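You operate a simulated robot arm through the tools that you are given. There is no shell and no other tool. Be economical: measure what you need, move in short steps, check, and stop when the job is done.

You are at the controls of a simulated two-armed robot. One attempt, no reset.

## Task
Switch arm 3 off, change its red-banded plug, switch on and sweep once.
Fine: new plug from the holder; the old one lies on the plug holder shelf.
Where things are to end (x, y in the base frame): plug within 60 mm of [1200, -610].

Only the result counts: the job must be done as asked and must still hold three seconds after the hand-in. Knocking over, shifting, dropping, spilling or breaking anything else fails it.

## Robot
Two 7-joint arms with fingered hands on one trunk, on a base that drives. Base frame: it is fixed to the floor where the robot stands at the start and does not move with it; the origin is under the middle of the robot, x ahead of it, y to its left, z up. Lengths are in mm, angles in rad, forces in N, time in s.
The left shoulder is at the start at [70, 142, 1246], the right one opposite. With the tool pointing down near the work surface each hand reaches from about 100 to 760 mm from the robot's upright axis, wherever it stands, measured 20 degrees to its own side. Places, roughly: box one switch [0, 2900, 1400]; box three switch [1600, 700, 1400]; box two switch [800, 1800, 1400]; grade one knob [-800, 2100, 900]; grade three knob [800, -100, 900]; grade two knob [0, 1000, 900]; motor three socket [1000, -200, 1100]; paddle [1500, -750, 750]; plug [-750, 2000, 1250]; plug holder shelf [1300, -700, 800]; sensor one [-600, 1800, 900]; sensor one clamp knob [-600, 1800, 900]; sensor three [1600, 100, 900]; sensor three clamp knob [1600, 100, 900]; sensor two [200, 800, 900]; sensor two clamp knob [200, 800, 900]. Payload 3.6 kg a hand.
The tool frame of a hand sits at the grasp point between the pads (the TCP): z along the fingers, y along the line on which they close. The tips reach 25 mm beyond it. The gripper opens to 88 mm. The gripper's body begins 29 mm behind the TCP. The gripper is a hand of 5 fingers: y runs from the thumb to the fingers, the wrist lies at [-13, -97, -162] in the tool frame, and closing takes about 1.5 s.
Orientation is told as [roll, pitch, yaw] about the base's x, y, z axes, in that order, counted from this pose: with the fingers straight down and the wrist toward the robot, the tool's x, y and z point along [0, 1, 0], [1, 0, 0] and [0, 0, -1] of the base frame.

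## Interface
- The arms move only by the tool arm_command. It takes "left_moves", "right_moves" or both (then of equal length, played together; a hand with none holds still); each is a list of rows, each a list of 6 numbers: the shift along the base's x, y, z in m, then the turn, a rotation vector about the base's x, y, z in rad. In form: [[tx, ty, tz, rx, ry, rz], ...]. A call has 1 to 20 rows; each row is the pose to reach, as a shift and turn from the pose commanded when the call began. "left_grip" and "right_grip" are, for a hand that has rows, the finger opening in m, from 0 to 0.088, set as the call begins (left out, the last holds). Each row takes 0.2 s and may step no farther than 50 mm and 0.15 rad from the row before; otherwise, or with a gripper value out of range, the whole call is refused. A pose out of reach is approached as far as the arm can. The call stops where the force on the tool passes 40 N (or 10 N more than at its start, if that is more) or the arm is blocked; 0.2 s more then pass. The fingers move at their own pace (about 72 mm/s each) and stop on an object; they squeeze with about 29 N. The grip force told is the motor's: it shows also when the fingers shut on nothing. Time passes only in rows, and 0.2 s behind the last, so rows that repeat a pose let the fingers close. It gives the time, the measured TCP pose, the force on the tool (base axes), the opening and the grip force at its end, in the units of the frame above (readings bear some noise), with the torque about the TCP (base axes, N m) and any sound that the robot's microphone picked up.
- Cameras (640 x 400 px; columns grow to the right, rows downward): "scene" is now at [146.6, 22.9, 1517.9]; the picture's right is [0.15, -0.99, 0.00], its down [-0.32, -0.05, -0.95] and it looks along [0.93, 0.15, -0.32] (base axes); focal length 214 px, centre (320, 200). "left" rides on the left gripper at [-59, -79, -105] in its tool frame; the picture's right is [-0.73, -0.32, 0.61], its down [0.62, -0.68, 0.38] and it looks along [0.29, 0.66, 0.70] (tool axes); focal length 234 px, centre (320, 200). "right" rides on the right gripper at [59, -79, -105] in its tool frame; the picture's right is [-0.73, 0.32, -0.61], its down [-0.62, -0.68, 0.38] and it looks along [-0.29, 0.66, 0.70] (tool axes); focal length 234 px, centre (320, 200).
- capture(camera): a new picture of that camera. The clock stands still meanwhile.
- lift_body(by): slides the trunk up (or, below 0, down) by that many mm; the arms and the scene camera ride with it, the base frame stays. It gives what a move gives, with no picture.
- base_move(legs): drives the robot by 1 to 6 legs, each [ahead, left, turn to the left] in mm, mm and rad, along the robot's own axes; the way and the turn of a leg run together, so that a leg with both is an arc; at most 1500 mm and 3.142 rad a leg. The arms and the cameras ride along, it lands a little off, and it stops where it bumps. It gives what a move gives.
- curl_fingers(index, middle, ring, little, thumb_bend, thumb_turn, hand): sets how far each is bent, from 0 (flat) to 1 (curled in); at 0.3 the hand is open as for a grip, at 0.7 the pads meet at the TCP. One left out holds its place. A second passes; each finger stops where it meets its share of the squeeze, and holds until it gets a number again. A gripper value or a shape takes the hand back. It gives what a move gives, with no picture; readings hold the bend of each and the force on index, middle, ring, little, thumb and palm. thumb_turn goes from beside the hand (0) to across from the fingers (1), as for a grip.
- grasp_type(shape, hand): the hand has 5 fingers and takes this shape, open, in about a second: jaw (thumb against the fingers, like two jaws); tri (thumb and two fingers); tip (a fingertip pinch); poke (one finger out to press); point (the index stretched); flat (the hand flat); cup (the hand cupped); fist (a fist). The gripper value then closes the fingers along that shape, each until it touches; the sizes above hold for jaw. It gives what a move gives, with no picture.
- pan_tilt(pan, tilt): turns the head with the scene camera to pan (to the left, within 1.501 rad either way) and tilt (down, from -0.506 to 1.204), counted from straight ahead of the robot. It gives what a move gives.
- locate(camera, pixels): for up to 12 pixels [column, row] of the newest picture of that camera ("zoom" is the newest enlarged one), the place [x, y, z] in the base frame of the surface seen there, good to about 3 mm, but the place of the scene camera against the robot may be out by one fixed shift of up to 25 mm in any direction. The clock stands still meanwhile.
- inspect(camera, box): a new picture of the part [left, top, right, bottom] of that camera's present view, enlarged. The clock stands still meanwhile.
- hand_in(): hands the job in; it is judged then, once.

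Keep the steps short. Do not move on a guess: measure, check each grasp and each placing, and mend mistakes. In all there are 80 turns and 70 pictures (those below and enlarged ones count). Leave the grippers open and the arms clear of the work at the hand-in unless told otherwise, and finish with a single line.

The tools are called after "Request:" as a command line: name --argument value ..., lists and objects as JSON in quotes. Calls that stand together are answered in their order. arm_command: Moves the arms, as the interface text tells. Its arguments: {"type":"object","properties":{"left_moves":{"type":"array","items":{"type":"array","items":{"type":"number"}}},"left_grip":{"type":"number"},"right_moves":{"type":"array","items":{"type":"array","items":{"type":"number"}}},"right_grip":{"type":"number"}},"required":[]} The other tools are called the same way: lift_body (by) slides the trunk up or down; grasp_type (shape, hand) gives the hand a shape; curl_fingers (index, middle, ring, little, thumb_bend, thumb_turn, hand) moves the fingers one by one; base_move (legs) drives the base; pan_tilt (pan, tilt) turns the head that bears the scene camera; capture (camera) takes a picture; locate (camera, pixels) gives the place of the surface under pixels of a picture; inspect (camera, box) takes an enlarged picture of a part of a camera's view; hand_in () hands the job in.

At the start:

```text
time_s: 0.0
left_tcp_pos: [429.0, 185.1, 1472.4]
left_tool_rot: [-0.001, -0.003, -0.001]
left_ft_force: [0.5, 0.9, 0.3]
left_moment: [0.0, 0.0, 0.0]
left_finger_gap: 87.8
left_gripper_force: 0.1
left_shape: jaw
left_bend: [0.3, 0.3, 0.3, 0.3, 0.3, 0.98]
left_finger forces: [0.0, 0.1, 0.0, 0.0, 0.0, 0.0]
right_tcp_pos: [453.5, -287.5, 1436.5]
right_tool_rot: [0.002, 0.0, -0.001]
right_ft_force: [-0.1, 0.3, 0.3]
right_moment: [0.0, 0.0, -0.01]
right_finger_gap: 87.7
right_gripper_force: 0.1
right_shape: jaw
right_bend: [0.3, 0.3, 0.3, 0.3, 0.3, 0.98]
right_finger forces: [0.0, 0.0, 0.1, 0.0, 0.1, 0.0]
trunk travel left (down, up): [-782.0, 158.0]
robot x, y, heading: [3.9, 0.3, -0.002]
head pan, tilt: [0.155, 0.33]
```

scene: 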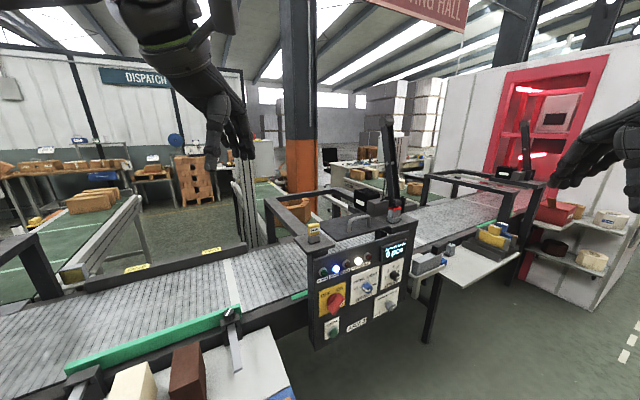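
right: 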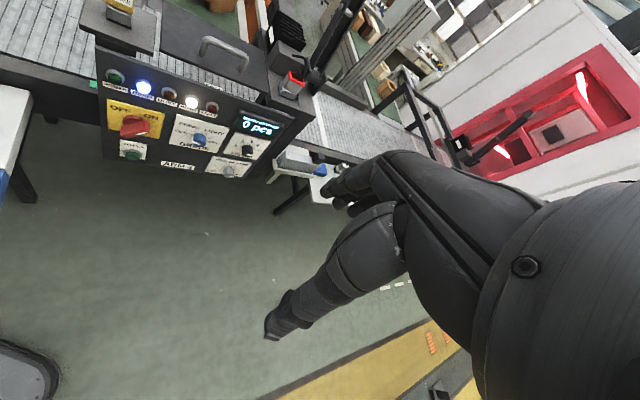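
left: 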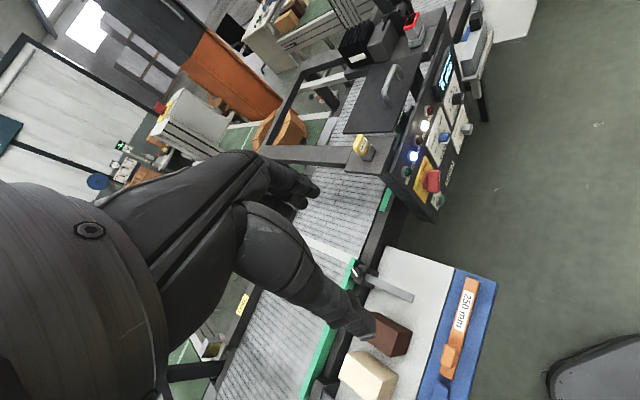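

I see a control box with lamps and a red switch on a yellow plate around (345,290), and a red-banded part near (390,210). I'll enlarge both before moving.

Request:
inspect --camera "scene" --box '[290, 200, 450, 350]'

Request:
inspect --camera "scene" --box '[330, 100, 640, 300]'

Request:
inspect --camera "right" --box '[80, 0, 360, 190]'

```text
2.67 times, centred on (370, 275) of scene
```

zoom: 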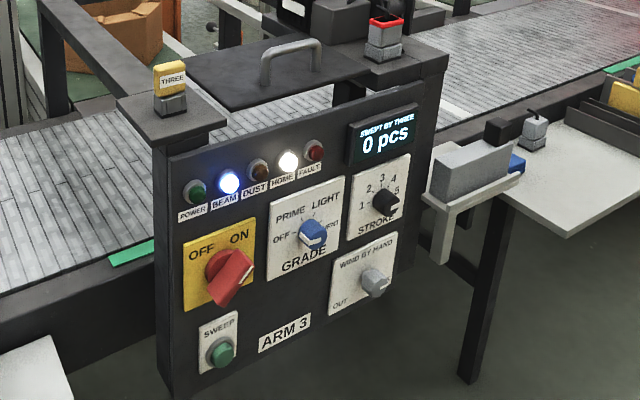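

```text
2.00 times, centred on (485, 200) of scene
```

zoom: 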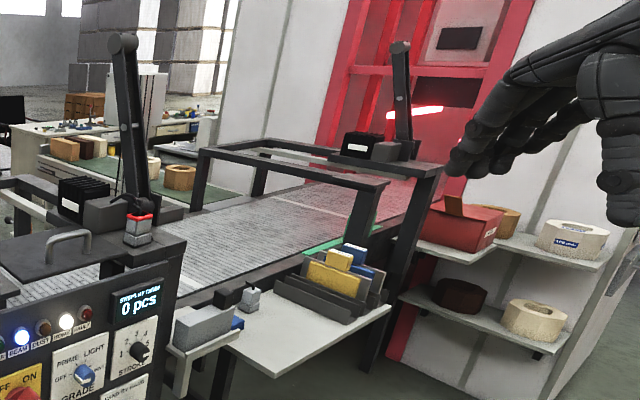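

```text
2.11 times, centred on (220, 95) of right
```

zoom: 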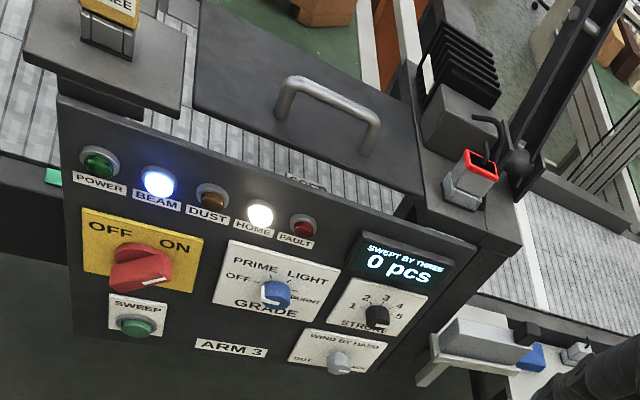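

Box 3 has the red switch at ON and the HOME lamp lit. There's a red-banded plug on top at about scene (394,209). I'll locate the main points.

Request:
locate --camera "scene" --pixels '[[336, 303], [333, 331], [394, 206], [394, 218], [314, 230], [367, 287], [450, 248], [427, 262], [491, 240], [386, 172], [400, 208], [450, 262]]'

Request:
inspect --camera "scene" --box '[410, 210, 530, 285]'

Request:
inspect --camera "scene" --box '[350, 160, 430, 240]'

```text
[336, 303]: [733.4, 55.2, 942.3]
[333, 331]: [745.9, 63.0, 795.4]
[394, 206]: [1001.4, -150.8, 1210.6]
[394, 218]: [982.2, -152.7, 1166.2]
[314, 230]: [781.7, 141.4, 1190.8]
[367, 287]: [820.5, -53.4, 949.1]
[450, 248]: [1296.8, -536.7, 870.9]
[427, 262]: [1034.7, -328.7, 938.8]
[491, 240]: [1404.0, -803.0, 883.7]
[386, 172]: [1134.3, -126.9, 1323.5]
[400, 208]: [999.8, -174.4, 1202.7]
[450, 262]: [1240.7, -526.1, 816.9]
```

```text
5.33 times, centred on (470, 248) of scene
```

zoom: 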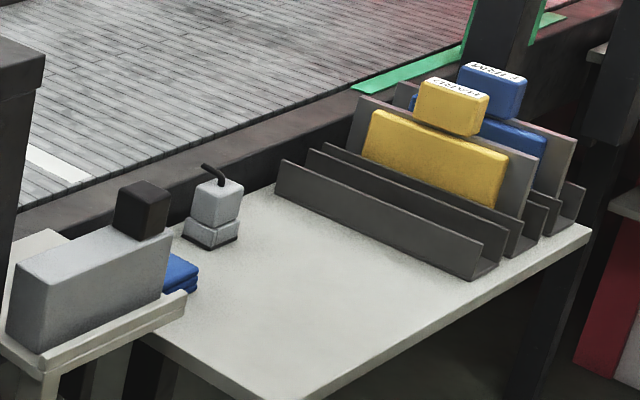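

```text
5.00 times, centred on (390, 200) of scene
```

zoom: 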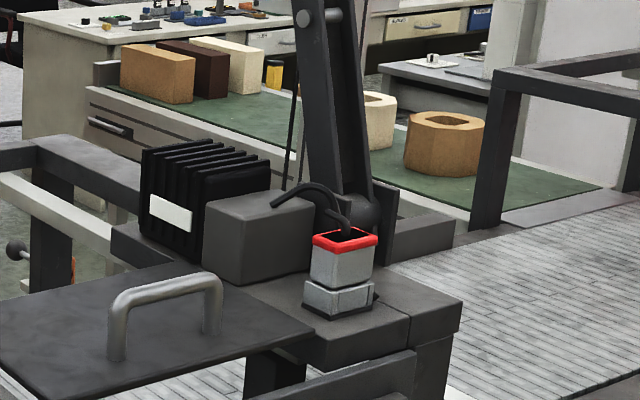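

A spare grey plug stands in a holder on the shelf near [1297,-537]. There's also a listed "box three switch" at about [1600,700,1400], which should fall near scene (258,144). I'll look there and take a closer look at the panel.

Request:
inspect --camera "scene" --box '[220, 80, 340, 220]'

Request:
inspect --camera "scene" --box '[310, 250, 400, 345]'

Request:
pan_tilt --pan 0.7 --tilt 0.2

Request:
capture --camera "scene"

```text
2.86 times, centred on (280, 150) of scene
```

zoom: 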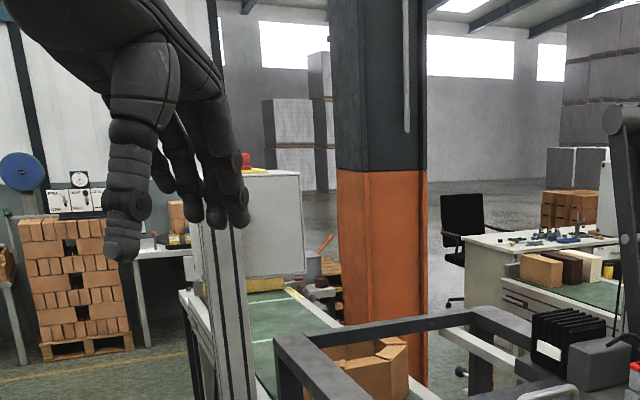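

```text
4.21 times, centred on (355, 298) of scene
```

zoom: 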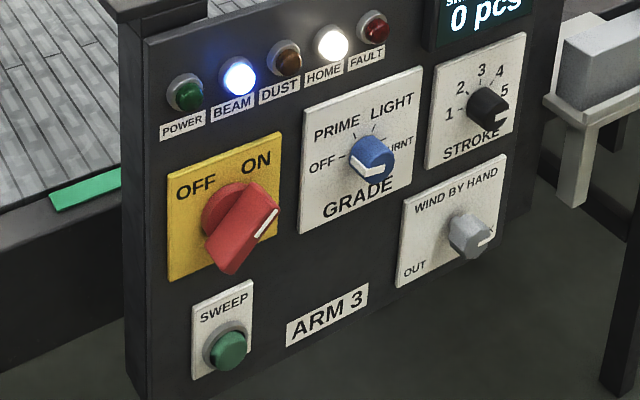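

```text
time_s: 1.0
left_tcp_pos: [429.7, 185.8, 1471.5]
left_tool_rot: [-0.003, -0.004, 0.0]
left_ft_force: [-0.2, 0.2, -0.8]
left_moment: [0.02, -0.02, -0.01]
left_finger_gap: 88.2
left_gripper_force: 0.1
left_shape: jaw
left_bend: [0.3, 0.3, 0.3, 0.3, 0.3, 0.98]
left_finger forces: [0.0, 0.1, 0.0, 0.0, 0.1, 0.0]
right_tcp_pos: [454.6, -288.1, 1436.9]
right_tool_rot: [0.0, 0.0, 0.001]
right_ft_force: [0.3, -0.4, -0.1]
right_moment: [0.0, 0.05, -0.01]
right_finger_gap: 87.7
right_gripper_force: 0.1
right_shape: jaw
right_bend: [0.3, 0.3, 0.3, 0.3, 0.3, 0.98]
right_finger forces: [0.0, 0.1, 0.0, 0.0, 0.0, 0.0]
trunk travel left (down, up): [-782.0, 158.0]
robot x, y, heading: [-1.2, 2.2, 0.002]
head pan, tilt: [0.7, 0.201]
```

```text
59 pictures are left
```

scene: 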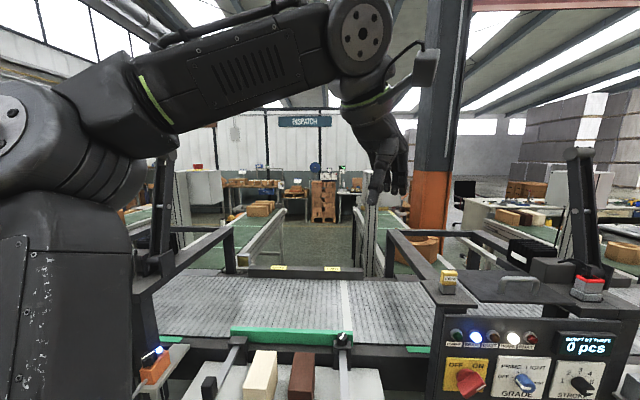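

The panel switch is the obvious main switch for arm 3. The red knob's mark points up-right toward ON. Next I'll measure panel and plug points with the right hand camera, which doesn't have the scene camera's shift.

Request:
locate --camera "right" --pixels '[[135, 126], [147, 134], [115, 78], [212, 108], [133, 155], [296, 76], [288, 89], [124, 110], [186, 164], [199, 140], [242, 123], [160, 110]]'

Request:
inspect --camera "right" --box '[90, 60, 210, 180]'

Request:
inspect --camera "right" --box '[260, 30, 360, 130]'

```text
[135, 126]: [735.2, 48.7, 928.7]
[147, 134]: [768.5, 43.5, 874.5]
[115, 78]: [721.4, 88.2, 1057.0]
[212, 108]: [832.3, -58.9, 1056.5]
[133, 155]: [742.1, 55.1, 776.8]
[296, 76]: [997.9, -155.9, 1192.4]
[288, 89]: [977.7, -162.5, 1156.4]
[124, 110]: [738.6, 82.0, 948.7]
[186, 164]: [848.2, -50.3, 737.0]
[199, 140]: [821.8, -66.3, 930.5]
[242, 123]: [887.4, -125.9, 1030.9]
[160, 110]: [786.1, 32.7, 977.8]
```

```text
3.33 times, centred on (150, 120) of right
```

zoom: 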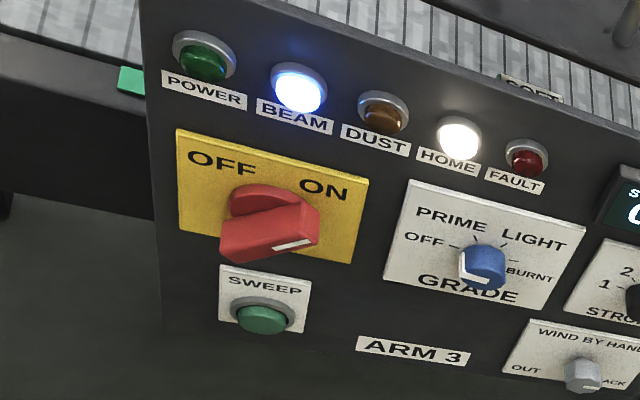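

```text
4.00 times, centred on (310, 80) of right
```

zoom: 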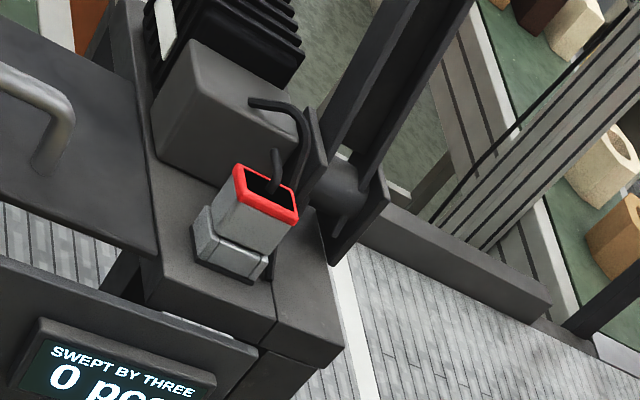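

The panel faces about [-0.80,-0.60]. The knob front is at [735,49,929], the sweep button at [742,55,777] and the socket plug at about [998,-156,1192]. The scene camera reads about [+2,+8,+18] off. I'll drive to square up with the panel about 600 mm off, then look again.

Request:
base_move --legs '[[324, -388, 0], [0, 0, 0.646]]'

Request:
pan_tilt --pan 0.0 --tilt 0.6

Request:
capture --camera "scene"

Request:
capture --camera "left"

Request:
capture --camera "right"

```text
time_s: 5.7
left_tcp_pos: [554.2, 19.7, 1471.7]
left_tool_rot: [-0.002, -0.003, 0.654]
left_ft_force: [-0.9, -0.4, 0.3]
left_moment: [0.01, 0.0, -0.02]
left_finger_gap: 87.6
left_gripper_force: 0.1
left_shape: jaw
left_bend: [0.3, 0.3, 0.3, 0.3, 0.3, 0.98]
left_finger forces: [0.0, 0.0, 0.0, 0.0, 0.0, 0.0]
right_tcp_pos: [863.7, -341.4, 1436.4]
right_tool_rot: [-0.001, 0.0, 0.654]
right_ft_force: [0.0, -0.3, -0.5]
right_moment: [0.0, 0.01, 0.01]
right_finger_gap: 88.1
right_gripper_force: 0.1
right_shape: jaw
right_bend: [0.3, 0.3, 0.3, 0.3, 0.3, 0.98]
right_finger forces: [0.1, 0.0, 0.0, 0.1, 0.0, 0.1]
trunk travel left (down, up): [-782.0, 158.0]
robot x, y, heading: [325.6, -389.6, 0.652]
head pan, tilt: [0.7, 0.201]
```

```text
time_s: 6.8
left_tcp_pos: [554.1, 19.2, 1473.0]
left_tool_rot: [-0.001, -0.004, 0.655]
left_ft_force: [0.4, 0.3, 0.0]
left_moment: [-0.07, 0.03, -0.01]
left_finger_gap: 87.7
left_gripper_force: 0.0
left_shape: jaw
left_bend: [0.3, 0.3, 0.3, 0.3, 0.3, 0.98]
left_finger forces: [0.1, 0.0, 0.1, 0.1, 0.1, 0.1]
right_tcp_pos: [861.9, -341.4, 1436.7]
right_tool_rot: [0.0, -0.001, 0.654]
right_ft_force: [0.3, 0.0, 0.6]
right_moment: [0.0, 0.03, 0.01]
right_finger_gap: 87.8
right_gripper_force: 0.1
right_shape: jaw
right_bend: [0.3, 0.3, 0.3, 0.3, 0.3, 0.98]
right_finger forces: [0.0, 0.0, 0.0, 0.0, 0.0, 0.1]
trunk travel left (down, up): [-782.0, 158.0]
robot x, y, heading: [326.9, -389.1, 0.654]
head pan, tilt: [0.0, 0.6]
```

```text
56 pictures are left
```

scene: 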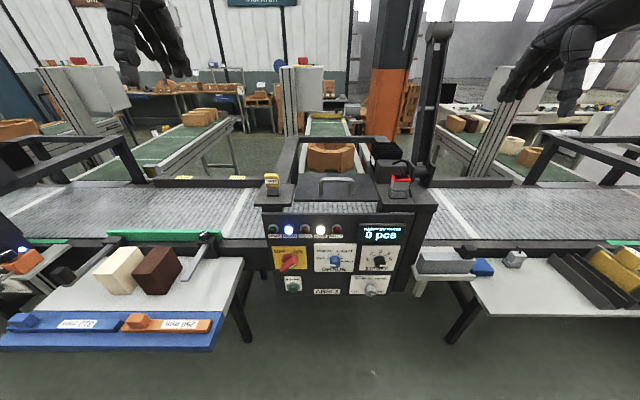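

```text
55 pictures are left
```

left: 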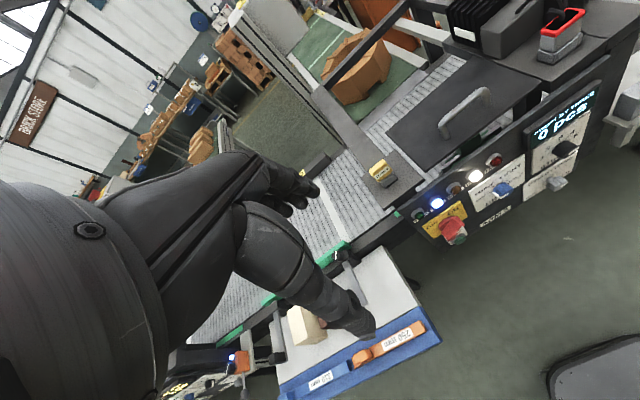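

```text
54 pictures are left
```

right: 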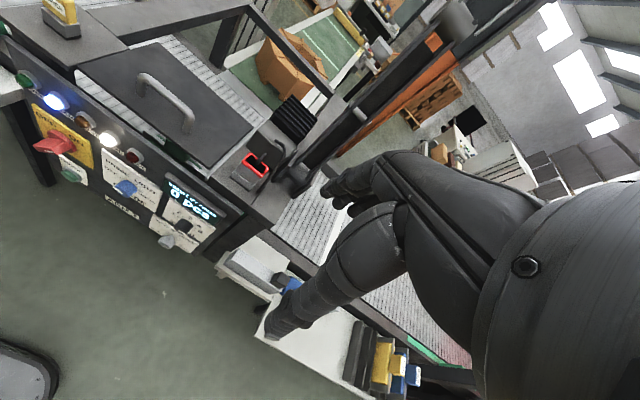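

Now the panel is square on. I'll enlarge the panel and locate the knob precisely.

Request:
inspect --camera "scene" --box '[260, 215, 420, 305]'

Request:
inspect --camera "scene" --box '[265, 240, 315, 300]'

Request:
locate --camera "zoom" --pixels '[[320, 120], [290, 150], [340, 110], [310, 170], [370, 60], [210, 60], [330, 310], [330, 330]]'

Request:
inspect --camera "right" --box '[220, 100, 340, 220]'

```text
4.00 times, centred on (340, 260) of scene
```

zoom: 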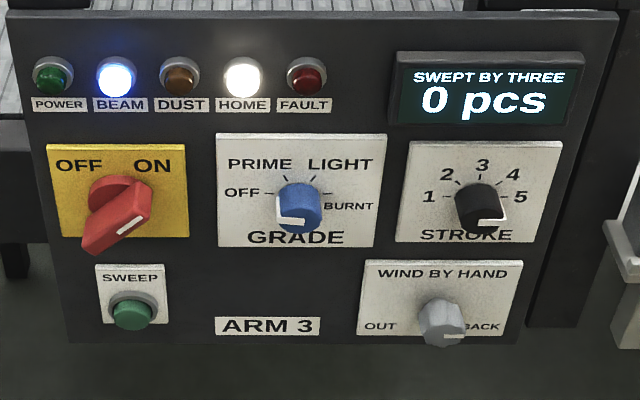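

```text
6.67 times, centred on (290, 270) of scene
```

zoom: 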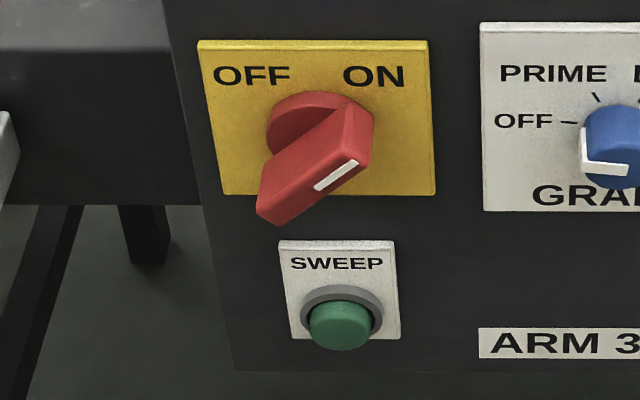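

```text
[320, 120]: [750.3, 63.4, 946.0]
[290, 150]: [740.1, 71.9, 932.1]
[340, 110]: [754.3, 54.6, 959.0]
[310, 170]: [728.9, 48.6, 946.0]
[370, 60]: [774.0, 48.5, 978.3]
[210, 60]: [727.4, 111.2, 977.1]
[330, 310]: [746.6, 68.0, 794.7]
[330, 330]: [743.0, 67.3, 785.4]
```

```text
3.33 times, centred on (280, 160) of right
```

zoom: 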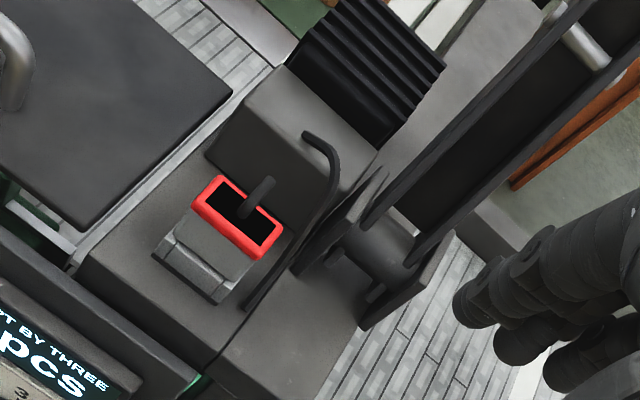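

The knob's bar points up-right to ON, centre at about [727,42,928]. The left hand will push it round with one finger. First I'll take the poke shape and measure the bench beside the panel for clearance.

Request:
grasp_type --hand "left" --shape "poke"

Request:
locate --camera "scene" --pixels '[[155, 255], [170, 263], [241, 262], [230, 300], [215, 320], [200, 345], [210, 238], [272, 178], [398, 192], [408, 190], [514, 258], [436, 200]]'

Request:
capture --camera "left"

```text
time_s: 7.7
left_tcp_pos: [553.5, 20.4, 1471.5]
left_tool_rot: [-0.001, -0.003, 0.655]
left_ft_force: [-0.8, 0.4, -0.5]
left_moment: [0.0, 0.03, -0.02]
left_finger_gap: 0.0
left_gripper_force: 0.0
left_shape: poke
left_bend: [0.7, 0.7, 0.99, 0.99, 1.0, 1.0]
left_finger forces: [0.1, 0.1, 0.0, 0.1, 0.0, 0.0]
right_tcp_pos: [863.1, -341.0, 1436.3]
right_tool_rot: [0.0, 0.0, 0.654]
right_ft_force: [0.3, 0.2, -0.3]
right_moment: [0.01, 0.04, -0.03]
right_finger_gap: 87.5
right_gripper_force: 0.0
right_shape: jaw
right_bend: [0.3, 0.3, 0.3, 0.3, 0.3, 0.98]
right_finger forces: [0.0, 0.0, 0.0, 0.1, 0.0, 0.0]
trunk travel left (down, up): [-782.0, 158.0]
robot x, y, heading: [326.5, -388.8, 0.655]
head pan, tilt: [0.0, 0.6]
```

```text
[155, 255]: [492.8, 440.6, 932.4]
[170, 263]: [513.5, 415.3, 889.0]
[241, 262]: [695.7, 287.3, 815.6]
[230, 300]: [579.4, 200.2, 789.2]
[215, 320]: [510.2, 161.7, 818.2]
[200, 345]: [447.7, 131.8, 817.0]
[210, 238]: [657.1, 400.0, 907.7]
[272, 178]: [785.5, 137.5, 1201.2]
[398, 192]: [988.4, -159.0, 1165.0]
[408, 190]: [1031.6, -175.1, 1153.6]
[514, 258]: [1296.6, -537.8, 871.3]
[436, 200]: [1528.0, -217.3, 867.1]
```

```text
50 pictures are left
```

left: 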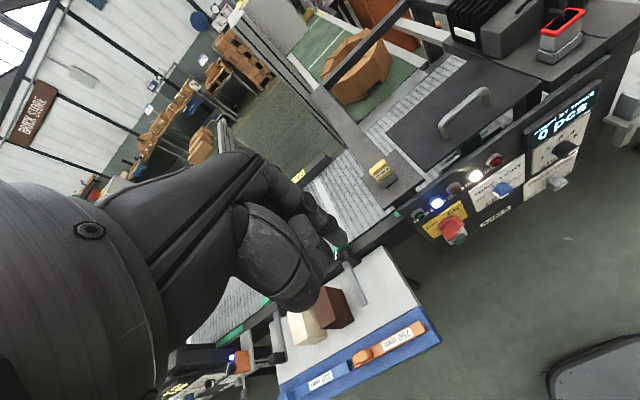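

The bench is well left of the knob. I'll turn the left fingers forward and bring the hand down to about 80 mm in front of the knob's right side.

Request:
arm_command --left_moves '[[0.0105, -0.0044, -0.0448, 0.0796, -0.1039, 0], [0.021, -0.0087, -0.0895, 0.1593, -0.2078, 0], [0.0315, -0.0131, -0.1343, 0.2389, -0.3117, 0], [0.0419, -0.0174, -0.179, 0.3185, -0.4156, 0], [0.0524, -0.0218, -0.2238, 0.3981, -0.5195, 0], [0.0629, -0.0262, -0.2685, 0.4778, -0.6234, 0], [0.0734, -0.0305, -0.3133, 0.5574, -0.7272, 0], [0.0839, -0.0349, -0.358, 0.637, -0.8311, 0], [0.0943, -0.0392, -0.4028, 0.7166, -0.935, 0], [0.1048, -0.0436, -0.4475, 0.7963, -1.0389, 0], [0.1153, -0.0479, -0.4923, 0.8759, -1.1428, 0], [0.1258, -0.0523, -0.537, 0.9555, -1.2467, 0]]'

Request:
capture --camera "scene"

Request:
capture --camera "left"

```text
time_s: 10.3
left_tcp_pos: [750.8, 162.8, 1241.8]
left_tool_rot: [0.398, -1.475, 0.2]
left_ft_force: [0.4, 0.2, 0.4]
left_moment: [0.0, -0.01, -0.02]
left_finger_gap: 0.0
left_gripper_force: 0.0
left_shape: poke
left_bend: [0.7, 0.7, 0.99, 0.99, 1.0, 1.0]
left_finger forces: [0.0, 0.0, 0.1, 0.1, 0.0, 0.0]
left hand out of reach, approached as far as the arm can: row 5, 6, 7, 8, 9, 10, 11, 12
right_tcp_pos: [866.5, -337.7, 1434.2]
right_tool_rot: [0.001, 0.004, 0.655]
right_ft_force: [1.3, 0.5, -0.6]
right_moment: [0.0, 0.0, -0.01]
right_finger_gap: 87.6
right_gripper_force: 0.1
right_shape: jaw
right_bend: [0.3, 0.3, 0.3, 0.3, 0.3, 0.98]
right_finger forces: [0.0, 0.0, 0.1, 0.0, 0.0, 0.1]
trunk travel left (down, up): [-782.0, 158.0]
robot x, y, heading: [325.2, -389.4, 0.657]
head pan, tilt: [0.0, 0.6]
```

```text
49 pictures are left
```

scene: 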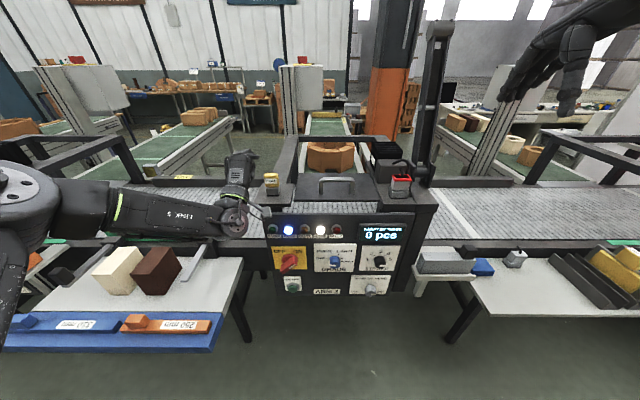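

```text
48 pictures are left
```

left: 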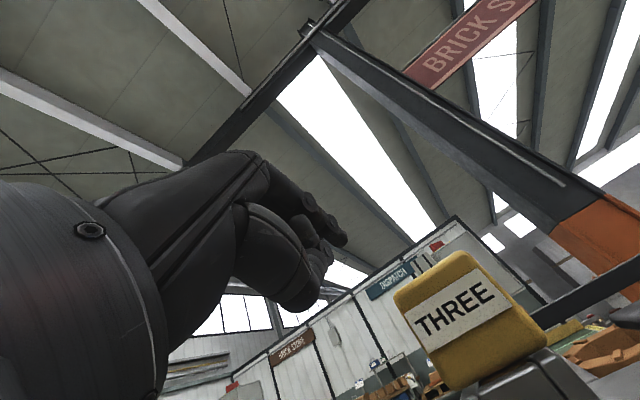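

The left arm ended in an awkward pose, close to the yellow THREE block and out of reach. I'll back the base away before re-posing the arm.

Request:
base_move --legs '[[-300, 0, 0]]'

Request:
arm_command --left_moves '[[0, 0, 0, 0, 0, 0]]'

```text
time_s: 12.3
left_tcp_pos: [512.6, -16.2, 1242.6]
left_tool_rot: [0.396, -1.475, 0.206]
left_ft_force: [0.7, 0.0, -0.5]
left_moment: [0.0, 0.02, -0.04]
left_finger_gap: 0.1
left_gripper_force: 0.1
left_shape: poke
left_bend: [0.7, 0.7, 0.99, 0.99, 1.0, 1.0]
left_finger forces: [0.0, 0.0, 0.0, 0.0, 0.0, 0.1]
right_tcp_pos: [629.9, -517.7, 1436.6]
right_tool_rot: [0.001, 0.0, 0.661]
right_ft_force: [0.5, -0.3, 0.4]
right_moment: [0.02, 0.02, -0.02]
right_finger_gap: 87.5
right_gripper_force: 0.0
right_shape: jaw
right_bend: [0.3, 0.3, 0.3, 0.3, 0.3, 0.98]
right_finger forces: [0.0, 0.0, 0.1, 0.0, 0.0, 0.0]
trunk travel left (down, up): [-782.0, 158.0]
robot x, y, heading: [93.4, -574.8, 0.659]
head pan, tilt: [0.0, 0.6]
```

```text
time_s: 12.7
left_tcp_pos: [511.9, -17.1, 1242.2]
left_tool_rot: [0.403, -1.475, 0.203]
left_ft_force: [-0.3, -0.1, -0.4]
left_moment: [0.0, 0.02, 0.01]
left_finger_gap: 0.2
left_gripper_force: 0.0
left_shape: poke
left_bend: [0.7, 0.7, 0.99, 0.99, 1.0, 1.0]
left_finger forces: [0.0, 0.0, 0.1, 0.0, 0.0, 0.0]
right_tcp_pos: [629.3, -517.8, 1435.5]
right_tool_rot: [0.001, -0.001, 0.66]
right_ft_force: [0.2, -0.3, -0.1]
right_moment: [0.04, -0.01, 0.0]
right_finger_gap: 87.7
right_gripper_force: 0.1
right_shape: jaw
right_bend: [0.3, 0.3, 0.3, 0.3, 0.3, 0.98]
right_finger forces: [0.0, 0.0, 0.1, 0.1, 0.0, 0.1]
trunk travel left (down, up): [-782.0, 158.0]
robot x, y, heading: [91.4, -571.8, 0.663]
head pan, tilt: [0.0, 0.6]
```

With the fingers forward the arm is fine at this height; only the low pose was unreachable. So I'll lower the trunk 310 mm here in the clear, then look at the poking fingertip.

Request:
lift_body --by -310

Request:
pan_tilt --pan 0.25 --tilt 0.45

Request:
capture --camera "scene"

Request:
capture --camera "left"

```text
time_s: 15.8
left_tcp_pos: [510.8, -17.9, 934.4]
left_tool_rot: [0.403, -1.474, 0.199]
left_ft_force: [0.0, -1.4, -0.6]
left_moment: [0.02, 0.01, 0.0]
left_finger_gap: 0.0
left_gripper_force: 0.1
left_shape: poke
left_bend: [0.7, 0.7, 0.99, 0.99, 1.0, 1.0]
left_finger forces: [0.0, 0.1, 0.1, 0.0, 0.1, 0.1]
right_tcp_pos: [628.2, -517.6, 1126.7]
right_tool_rot: [0.001, -0.001, 0.66]
right_ft_force: [-0.2, -0.2, -0.2]
right_moment: [0.0, -0.02, 0.05]
right_finger_gap: 87.7
right_gripper_force: 0.0
right_shape: jaw
right_bend: [0.3, 0.3, 0.3, 0.3, 0.3, 0.98]
right_finger forces: [0.0, 0.0, 0.0, 0.0, 0.0, 0.0]
trunk travel left (down, up): [-472.0, 468.0]
robot x, y, heading: [93.4, -571.8, 0.659]
head pan, tilt: [0.0, 0.6]
```

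```text
time_s: 16.5
left_tcp_pos: [511.3, -18.4, 933.0]
left_tool_rot: [0.402, -1.474, 0.201]
left_ft_force: [0.0, -0.1, 0.4]
left_moment: [0.02, 0.0, -0.02]
left_finger_gap: 0.3
left_gripper_force: 0.0
left_shape: poke
left_bend: [0.7, 0.7, 0.99, 0.99, 1.0, 1.0]
left_finger forces: [0.0, 0.0, 0.0, 0.1, 0.1, 0.0]
right_tcp_pos: [628.8, -518.3, 1126.1]
right_tool_rot: [0.0, 0.001, 0.659]
right_ft_force: [-0.1, 0.1, 0.1]
right_moment: [0.0, 0.01, -0.03]
right_finger_gap: 87.8
right_gripper_force: 0.0
right_shape: jaw
right_bend: [0.3, 0.3, 0.3, 0.3, 0.3, 0.98]
right_finger forces: [0.0, 0.0, 0.0, 0.0, 0.0, 0.0]
trunk travel left (down, up): [-472.0, 468.0]
robot x, y, heading: [92.1, -570.9, 0.657]
head pan, tilt: [0.25, 0.45]
```

```text
47 pictures are left
```

scene: 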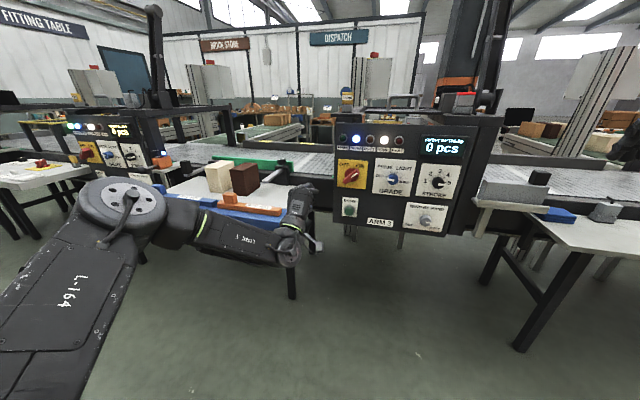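

```text
46 pictures are left
```

left: 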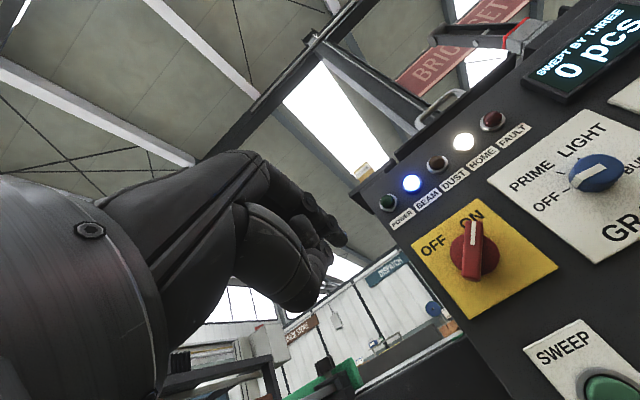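

There's a clear view now: the knob points to ON at left-camera (473,245) and my fingertip is at about (340,238). I'll locate both.

Request:
locate --camera "left" --pixels '[[474, 228], [470, 270], [472, 250], [340, 240], [335, 228], [328, 262], [460, 245], [500, 290], [612, 388], [365, 172]]'

Request:
inspect --camera "left" --box '[260, 160, 400, 320]'

Request:
inspect --camera "scene" --box '[250, 160, 370, 270]'

```text
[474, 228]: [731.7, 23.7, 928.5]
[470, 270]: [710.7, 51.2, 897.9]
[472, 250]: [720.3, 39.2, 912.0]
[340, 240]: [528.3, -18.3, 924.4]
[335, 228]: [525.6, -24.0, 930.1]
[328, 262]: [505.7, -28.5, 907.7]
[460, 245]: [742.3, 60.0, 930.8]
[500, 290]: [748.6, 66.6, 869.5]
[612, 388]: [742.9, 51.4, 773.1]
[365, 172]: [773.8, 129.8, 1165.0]
```

```text
2.50 times, centred on (330, 240) of left
```

zoom: 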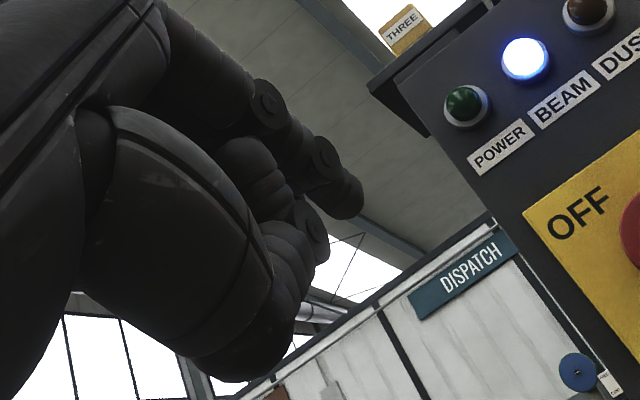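

```text
3.64 times, centred on (310, 215) of scene
```

zoom: 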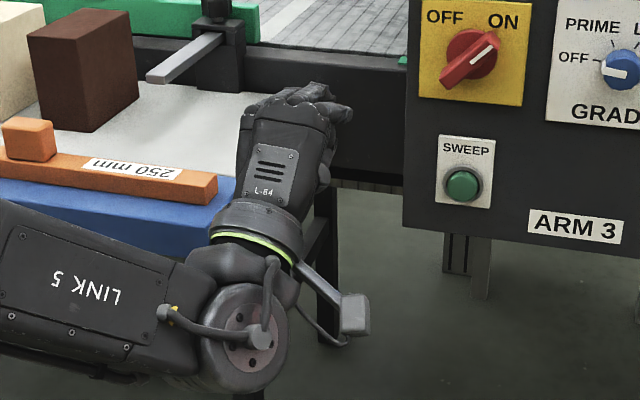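

Bar centre reads about u=409, z=914, and the face stands about 40 mm out of the panel. Two fingers are out, so I'll tuck in the middle one so that only the index pokes, then check.

Request:
curl_fingers --hand "left" --middle 1.0 --index 0.6

Request:
inspect --camera "left" --box '[260, 160, 400, 320]'

Request:
locate --camera "zoom" --pixels '[[350, 200], [355, 185], [340, 215], [300, 250], [330, 190], [300, 170]]'

```text
time_s: 17.5
left_tcp_pos: [511.2, -18.6, 933.5]
left_tool_rot: [0.403, -1.474, 0.2]
left_ft_force: [-0.3, 0.2, -0.4]
left_moment: [0.01, -0.02, -0.02]
left_finger_gap: 29.6
left_gripper_force: 0.1
left_shape: fingers
left_bend: [0.6, 1.0, 0.99, 0.99, 1.0, 1.0]
left_finger forces: [0.0, 0.0, 0.0, 0.0, 0.1, 0.0]
right_tcp_pos: [629.2, -517.8, 1126.8]
right_tool_rot: [-0.001, 0.0, 0.66]
right_ft_force: [-0.4, -0.4, -0.5]
right_moment: [0.01, -0.01, 0.01]
right_finger_gap: 87.4
right_gripper_force: 0.0
right_shape: jaw
right_bend: [0.3, 0.3, 0.3, 0.3, 0.3, 0.98]
right_finger forces: [0.1, 0.0, 0.1, 0.1, 0.0, 0.0]
trunk travel left (down, up): [-472.0, 468.0]
robot x, y, heading: [92.3, -567.8, 0.662]
head pan, tilt: [0.25, 0.45]
```

```text
2.50 times, centred on (330, 240) of left
```

zoom: 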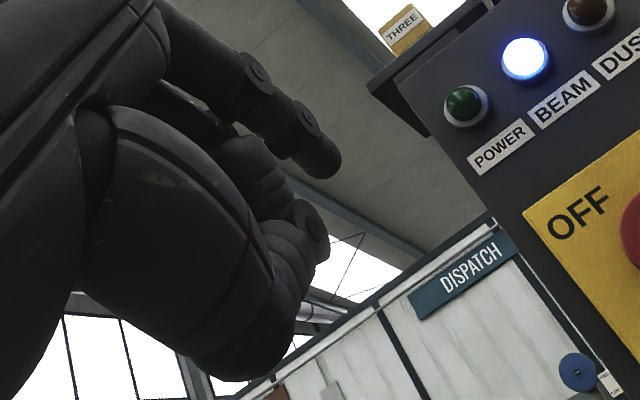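

```text
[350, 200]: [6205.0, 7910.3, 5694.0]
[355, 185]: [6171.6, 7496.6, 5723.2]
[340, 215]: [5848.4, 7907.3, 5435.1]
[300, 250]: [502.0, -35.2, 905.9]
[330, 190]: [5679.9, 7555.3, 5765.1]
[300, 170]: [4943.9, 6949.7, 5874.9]
```

Request:
locate --camera "zoom" --pixels '[[334, 162], [322, 172], [310, 160], [325, 145], [305, 130], [318, 245], [305, 230]]'

```text
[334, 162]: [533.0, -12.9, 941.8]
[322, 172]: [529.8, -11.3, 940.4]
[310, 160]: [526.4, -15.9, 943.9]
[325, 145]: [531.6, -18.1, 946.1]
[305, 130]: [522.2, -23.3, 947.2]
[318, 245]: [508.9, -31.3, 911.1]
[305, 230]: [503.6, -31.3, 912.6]
```

The index tip is at [533,-13,942], about 21 mm ahead of the TCP, 3 mm right and 12 mm up. I'll lower by 38 mm and drive forward and right, so the finger sits just in front of the knob's right side.

Request:
lift_body --by -38

Request:
base_move --legs '[[0, -120, 0], [140, 0, 0]]'

Request:
capture --camera "left"

Request:
capture --camera "scene"

```text
time_s: 18.4
left_tcp_pos: [510.4, -19.0, 895.9]
left_tool_rot: [0.405, -1.478, 0.2]
left_ft_force: [1.0, 0.7, -0.8]
left_moment: [0.04, 0.01, 0.0]
left_finger_gap: 29.6
left_gripper_force: 0.2
left_shape: fingers
left_bend: [0.6, 1.0, 0.99, 0.99, 1.0, 1.0]
left_finger forces: [0.0, 0.0, 0.1, 0.1, 0.0, 0.0]
right_tcp_pos: [627.5, -519.2, 1088.2]
right_tool_rot: [0.0, 0.002, 0.66]
right_ft_force: [-1.0, -0.1, 0.5]
right_moment: [-0.02, -0.05, -0.01]
right_finger_gap: 87.7
right_gripper_force: 0.0
right_shape: jaw
right_bend: [0.3, 0.3, 0.3, 0.3, 0.3, 0.98]
right_finger forces: [0.0, 0.0, 0.0, 0.0, 0.1, 0.0]
trunk travel left (down, up): [-434.0, 506.0]
robot x, y, heading: [92.0, -571.2, 0.663]
head pan, tilt: [0.25, 0.45]
```

```text
time_s: 20.5
left_tcp_pos: [695.4, -26.0, 894.6]
left_tool_rot: [0.397, -1.476, 0.207]
left_ft_force: [-0.8, 0.4, 0.0]
left_moment: [0.03, -0.01, 0.05]
left_finger_gap: 29.7
left_gripper_force: 0.0
left_shape: fingers
left_bend: [0.6, 1.0, 0.99, 0.99, 1.0, 1.0]
left_finger forces: [0.1, 0.0, 0.1, 0.0, 0.0, 0.0]
right_tcp_pos: [813.4, -526.7, 1087.9]
right_tool_rot: [-0.001, 0.002, 0.661]
right_ft_force: [0.8, -0.5, -0.1]
right_moment: [-0.02, 0.01, -0.03]
right_finger_gap: 87.8
right_gripper_force: 0.0
right_shape: jaw
right_bend: [0.3, 0.3, 0.3, 0.3, 0.3, 0.98]
right_finger forces: [0.0, 0.0, 0.1, 0.0, 0.0, 0.0]
trunk travel left (down, up): [-434.0, 506.0]
robot x, y, heading: [279.7, -577.8, 0.666]
head pan, tilt: [0.25, 0.45]
```

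```text
42 pictures are left
```

left: 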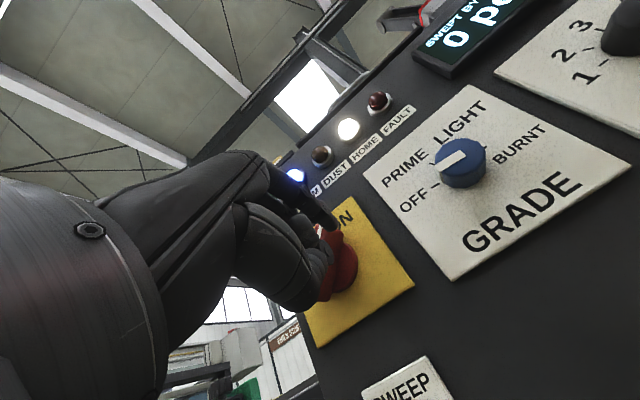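

```text
41 pictures are left
```

scene: 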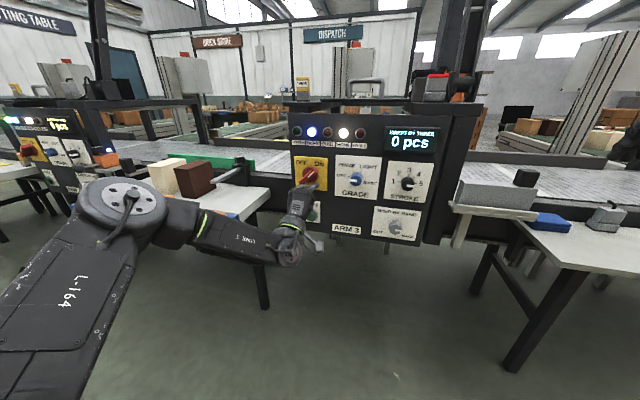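

Request:
inspect --camera "left" --box '[260, 160, 420, 320]'

Request:
inspect --camera "scene" --box '[275, 150, 345, 240]'

```text
2.50 times, centred on (340, 240) of left
```

zoom: 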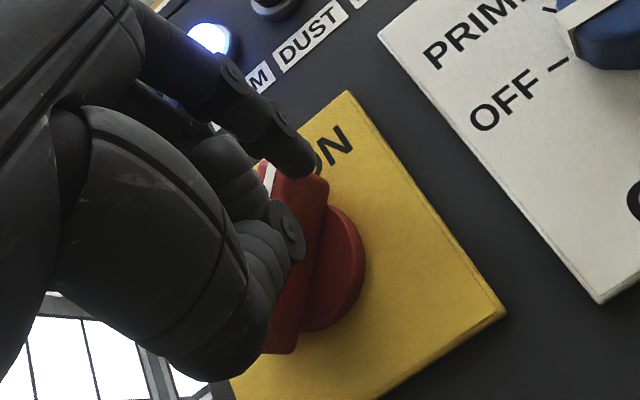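

```text
4.44 times, centred on (310, 195) of scene
```

zoom: 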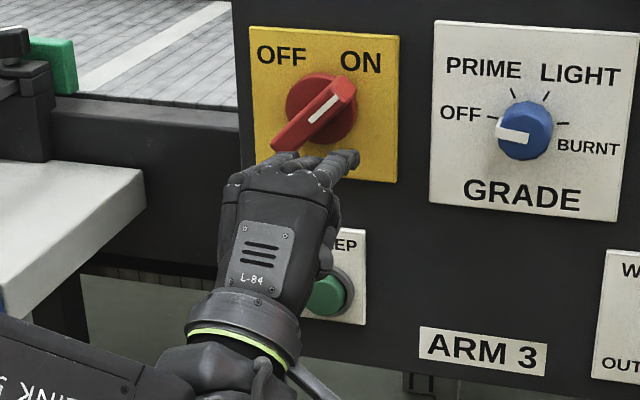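

Request:
locate --camera "left" --pixels '[[340, 236], [326, 298], [356, 264], [340, 289], [334, 227], [324, 226], [335, 250]]'

```text
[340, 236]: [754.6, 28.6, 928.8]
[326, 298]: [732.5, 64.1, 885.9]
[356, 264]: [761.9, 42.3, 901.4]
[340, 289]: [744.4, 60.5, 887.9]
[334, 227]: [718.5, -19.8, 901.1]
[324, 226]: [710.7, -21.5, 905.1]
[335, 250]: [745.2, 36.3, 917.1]
```

The finger is to the right of and slightly below the bar, with clearance. I'll advance 54 mm so the tip overlaps the bar by about 18 mm.

Request:
arm_command --left_moves '[[0.0143, 0.0109, 0, 0, 0, 0], [0.0286, 0.0219, 0, 0, 0, 0], [0.0429, 0.0328, 0, 0, 0, 0]]'

Request:
inspect --camera "left" --box '[240, 140, 440, 320]'

```text
time_s: 21.3
left_tcp_pos: [706.9, 0.8, 913.0]
left_tool_rot: [0.397, -1.474, 0.206]
left_ft_force: [0.4, 0.0, -0.5]
left_moment: [0.0, -0.01, 0.02]
left_finger_gap: 29.8
left_gripper_force: 0.0
left_shape: fingers
left_bend: [0.6, 1.0, 0.99, 0.99, 1.0, 1.0]
left_finger forces: [0.0, 0.0, 0.0, 0.0, 0.0, 0.0]
left hand out of reach, approached as far as the arm can: row 1, 2, 3
right_tcp_pos: [813.9, -527.5, 1088.1]
right_tool_rot: [-0.001, -0.001, 0.66]
right_ft_force: [-1.1, -1.2, -0.1]
right_moment: [-0.02, 0.02, -0.05]
right_finger_gap: 87.6
right_gripper_force: 0.0
right_shape: jaw
right_bend: [0.3, 0.3, 0.3, 0.3, 0.3, 0.98]
right_finger forces: [0.0, 0.1, 0.1, 0.0, 0.0, 0.0]
trunk travel left (down, up): [-434.0, 506.0]
robot x, y, heading: [270.9, -579.8, 0.666]
head pan, tilt: [0.25, 0.45]
```

```text
2.22 times, centred on (340, 230) of left
```

zoom: 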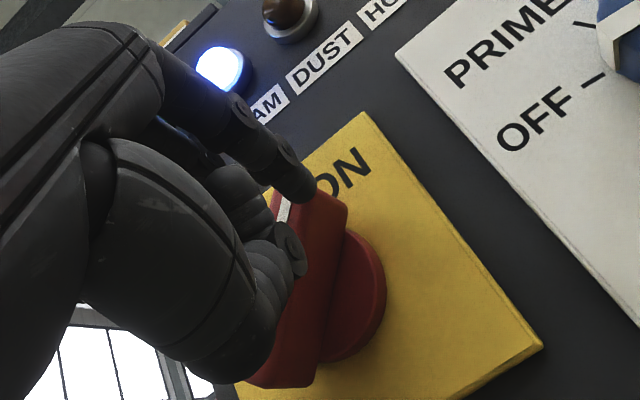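

The arm is at a joint limit in this pose: the forearm comes from the left and the wrist is fully bent. I'll back the base off 120 mm and test whether turning the hand to the right frees it.

Request:
base_move --legs '[[-120, 0, 0]]'

Request:
arm_command --left_moves '[[0, 0, 0, 0, 0, -0.12], [0, 0, 0, 0, 0, -0.24], [0, 0, 0, 0, 0, -0.36], [0.0175, 0.0135, 0, 0, 0, -0.36], [0.035, 0.027, 0, 0, 0, -0.36]]'

```text
time_s: 22.6
left_tcp_pos: [612.1, -73.3, 914.5]
left_tool_rot: [0.405, -1.476, 0.199]
left_ft_force: [0.0, 0.2, 0.4]
left_moment: [0.01, 0.03, 0.0]
left_finger_gap: 29.5
left_gripper_force: 0.1
left_shape: fingers
left_bend: [0.6, 1.0, 0.99, 0.99, 1.0, 1.0]
left_finger forces: [0.0, 0.0, 0.0, 0.0, 0.1, 0.0]
right_tcp_pos: [716.5, -601.6, 1089.0]
right_tool_rot: [0.001, -0.002, 0.659]
right_ft_force: [-1.0, -0.1, 0.0]
right_moment: [-0.01, 0.03, -0.02]
right_finger_gap: 87.6
right_gripper_force: 0.0
right_shape: jaw
right_bend: [0.3, 0.3, 0.3, 0.3, 0.3, 0.98]
right_finger forces: [0.0, 0.0, 0.1, 0.0, 0.1, 0.0]
trunk travel left (down, up): [-434.0, 506.0]
robot x, y, heading: [181.2, -652.3, 0.654]
head pan, tilt: [0.25, 0.45]
```

```text
time_s: 23.8
left_tcp_pos: [625.9, -78.7, 924.1]
left_tool_rot: [0.398, -1.471, -0.15]
left_ft_force: [0.0, -0.6, 0.8]
left_moment: [0.02, 0.03, -0.01]
left_finger_gap: 29.7
left_gripper_force: 0.1
left_shape: fingers
left_bend: [0.6, 1.0, 0.99, 0.99, 1.0, 1.0]
left_finger forces: [0.1, 0.1, 0.0, 0.1, 0.0, 0.0]
left hand out of reach, approached as far as the arm can: row 4, 5
right_tcp_pos: [716.9, -602.2, 1088.8]
right_tool_rot: [0.0, -0.001, 0.661]
right_ft_force: [0.6, 0.0, -0.7]
right_moment: [0.0, 0.0, -0.01]
right_finger_gap: 87.5
right_gripper_force: 0.0
right_shape: jaw
right_bend: [0.3, 0.3, 0.3, 0.3, 0.3, 0.98]
right_finger forces: [0.0, 0.0, 0.0, 0.0, 0.0, 0.0]
trunk travel left (down, up): [-434.0, 506.0]
robot x, y, heading: [179.6, -650.8, 0.658]
head pan, tilt: [0.25, 0.45]
```

Turning works but moving forward doesn't. I'll test tilting the fingers downward by 0.6 rad, then forward and down.

Request:
arm_command --left_moves '[[0, 0, 0, -0.0443, 0.143, 0], [0, 0, 0, -0.0886, 0.286, 0], [0, 0, 0, -0.133, 0.43, 0], [0, 0, 0, -0.177, 0.573, 0], [0.0175, 0.0135, 0, -0.177, 0.573, 0], [0.035, 0.027, 0, -0.177, 0.573, 0], [0.035, 0.027, -0.025, -0.177, 0.573, 0], [0.035, 0.027, -0.05, -0.177, 0.573, 0]]'

Request:
capture --camera "scene"

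```text
time_s: 25.6
left_tcp_pos: [660.0, -54.1, 876.1]
left_tool_rot: [-0.003, -0.881, 0.235]
left_ft_force: [-0.7, -0.5, 0.1]
left_moment: [-0.01, 0.01, 0.01]
left_finger_gap: 29.6
left_gripper_force: 0.0
left_shape: fingers
left_bend: [0.6, 1.0, 0.99, 0.99, 1.0, 1.0]
left_finger forces: [0.1, 0.0, 0.0, 0.1, 0.0, 0.0]
left hand out of reach, approached as far as the arm can: row 8
right_tcp_pos: [717.7, -602.3, 1089.4]
right_tool_rot: [0.0, -0.001, 0.661]
right_ft_force: [-0.1, 0.2, 0.0]
right_moment: [-0.01, 0.07, -0.01]
right_finger_gap: 87.6
right_gripper_force: 0.0
right_shape: jaw
right_bend: [0.3, 0.3, 0.3, 0.3, 0.3, 0.98]
right_finger forces: [0.0, 0.1, 0.0, 0.1, 0.0, 0.0]
trunk travel left (down, up): [-434.0, 506.0]
robot x, y, heading: [183.1, -650.4, 0.657]
head pan, tilt: [0.25, 0.45]
```

```text
37 pictures are left
```

scene: 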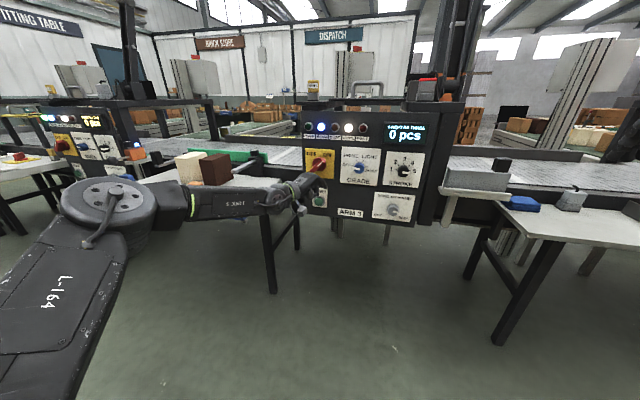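

Tilted like this, the arm has freedom to move. I'll lower the trunk 80 mm and raise the hand back up by the same amount, so it sits mid-range.

Request:
lift_body --by -80

Request:
arm_command --left_moves '[[0, 0, 0.025, 0, 0, 0.1], [0, 0, 0.05, 0, 0, 0.2], [0, 0, 0.075, 0, 0, 0.3], [0, 0, 0.09, 0, 0, 0.3]]'

Request:
inspect --camera "left" --box '[240, 110, 480, 300]'

```text
time_s: 26.7
left_tcp_pos: [659.6, -54.1, 796.7]
left_tool_rot: [-0.002, -0.882, 0.238]
left_ft_force: [0.7, 0.7, 0.6]
left_moment: [-0.03, -0.02, -0.01]
left_finger_gap: 29.9
left_gripper_force: 0.0
left_shape: fingers
left_bend: [0.6, 1.0, 0.99, 0.99, 1.0, 1.0]
left_finger forces: [0.0, 0.0, 0.1, 0.1, 0.1, 0.1]
right_tcp_pos: [716.2, -602.3, 1009.9]
right_tool_rot: [0.001, 0.001, 0.659]
right_ft_force: [0.2, 0.3, 0.0]
right_moment: [0.01, 0.0, 0.01]
right_finger_gap: 87.9
right_gripper_force: 0.1
right_shape: jaw
right_bend: [0.3, 0.3, 0.3, 0.3, 0.3, 0.98]
right_finger forces: [0.0, 0.0, 0.1, 0.1, 0.0, 0.0]
trunk travel left (down, up): [-354.0, 586.0]
robot x, y, heading: [181.9, -652.2, 0.665]
head pan, tilt: [0.25, 0.45]
```

```text
time_s: 27.7
left_tcp_pos: [660.6, -54.6, 884.7]
left_tool_rot: [-0.001, -0.881, 0.538]
left_ft_force: [-0.2, 0.7, -0.3]
left_moment: [0.03, -0.02, -0.03]
left_finger_gap: 29.7
left_gripper_force: 0.2
left_shape: fingers
left_bend: [0.6, 1.0, 0.99, 0.99, 1.0, 1.0]
left_finger forces: [0.0, 0.0, 0.0, 0.0, 0.1, 0.1]
right_tcp_pos: [717.4, -601.8, 1008.6]
right_tool_rot: [0.0, 0.0, 0.66]
right_ft_force: [-0.3, 0.5, -0.1]
right_moment: [0.01, -0.03, 0.03]
right_finger_gap: 87.7
right_gripper_force: 0.1
right_shape: jaw
right_bend: [0.3, 0.3, 0.3, 0.3, 0.3, 0.98]
right_finger forces: [0.1, 0.0, 0.1, 0.0, 0.0, 0.0]
trunk travel left (down, up): [-354.0, 586.0]
robot x, y, heading: [181.7, -652.2, 0.665]
head pan, tilt: [0.25, 0.45]
```

```text
2.11 times, centred on (360, 205) of left
```

zoom: 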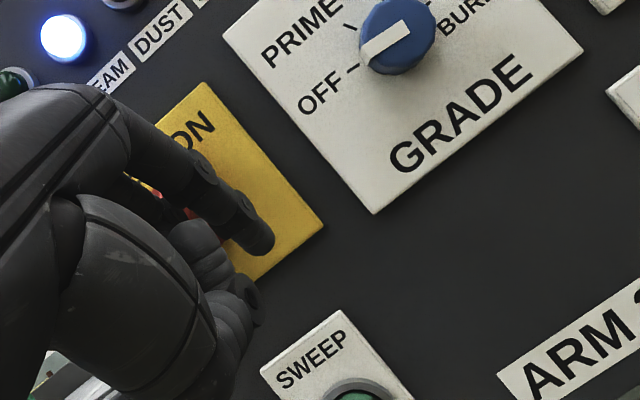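

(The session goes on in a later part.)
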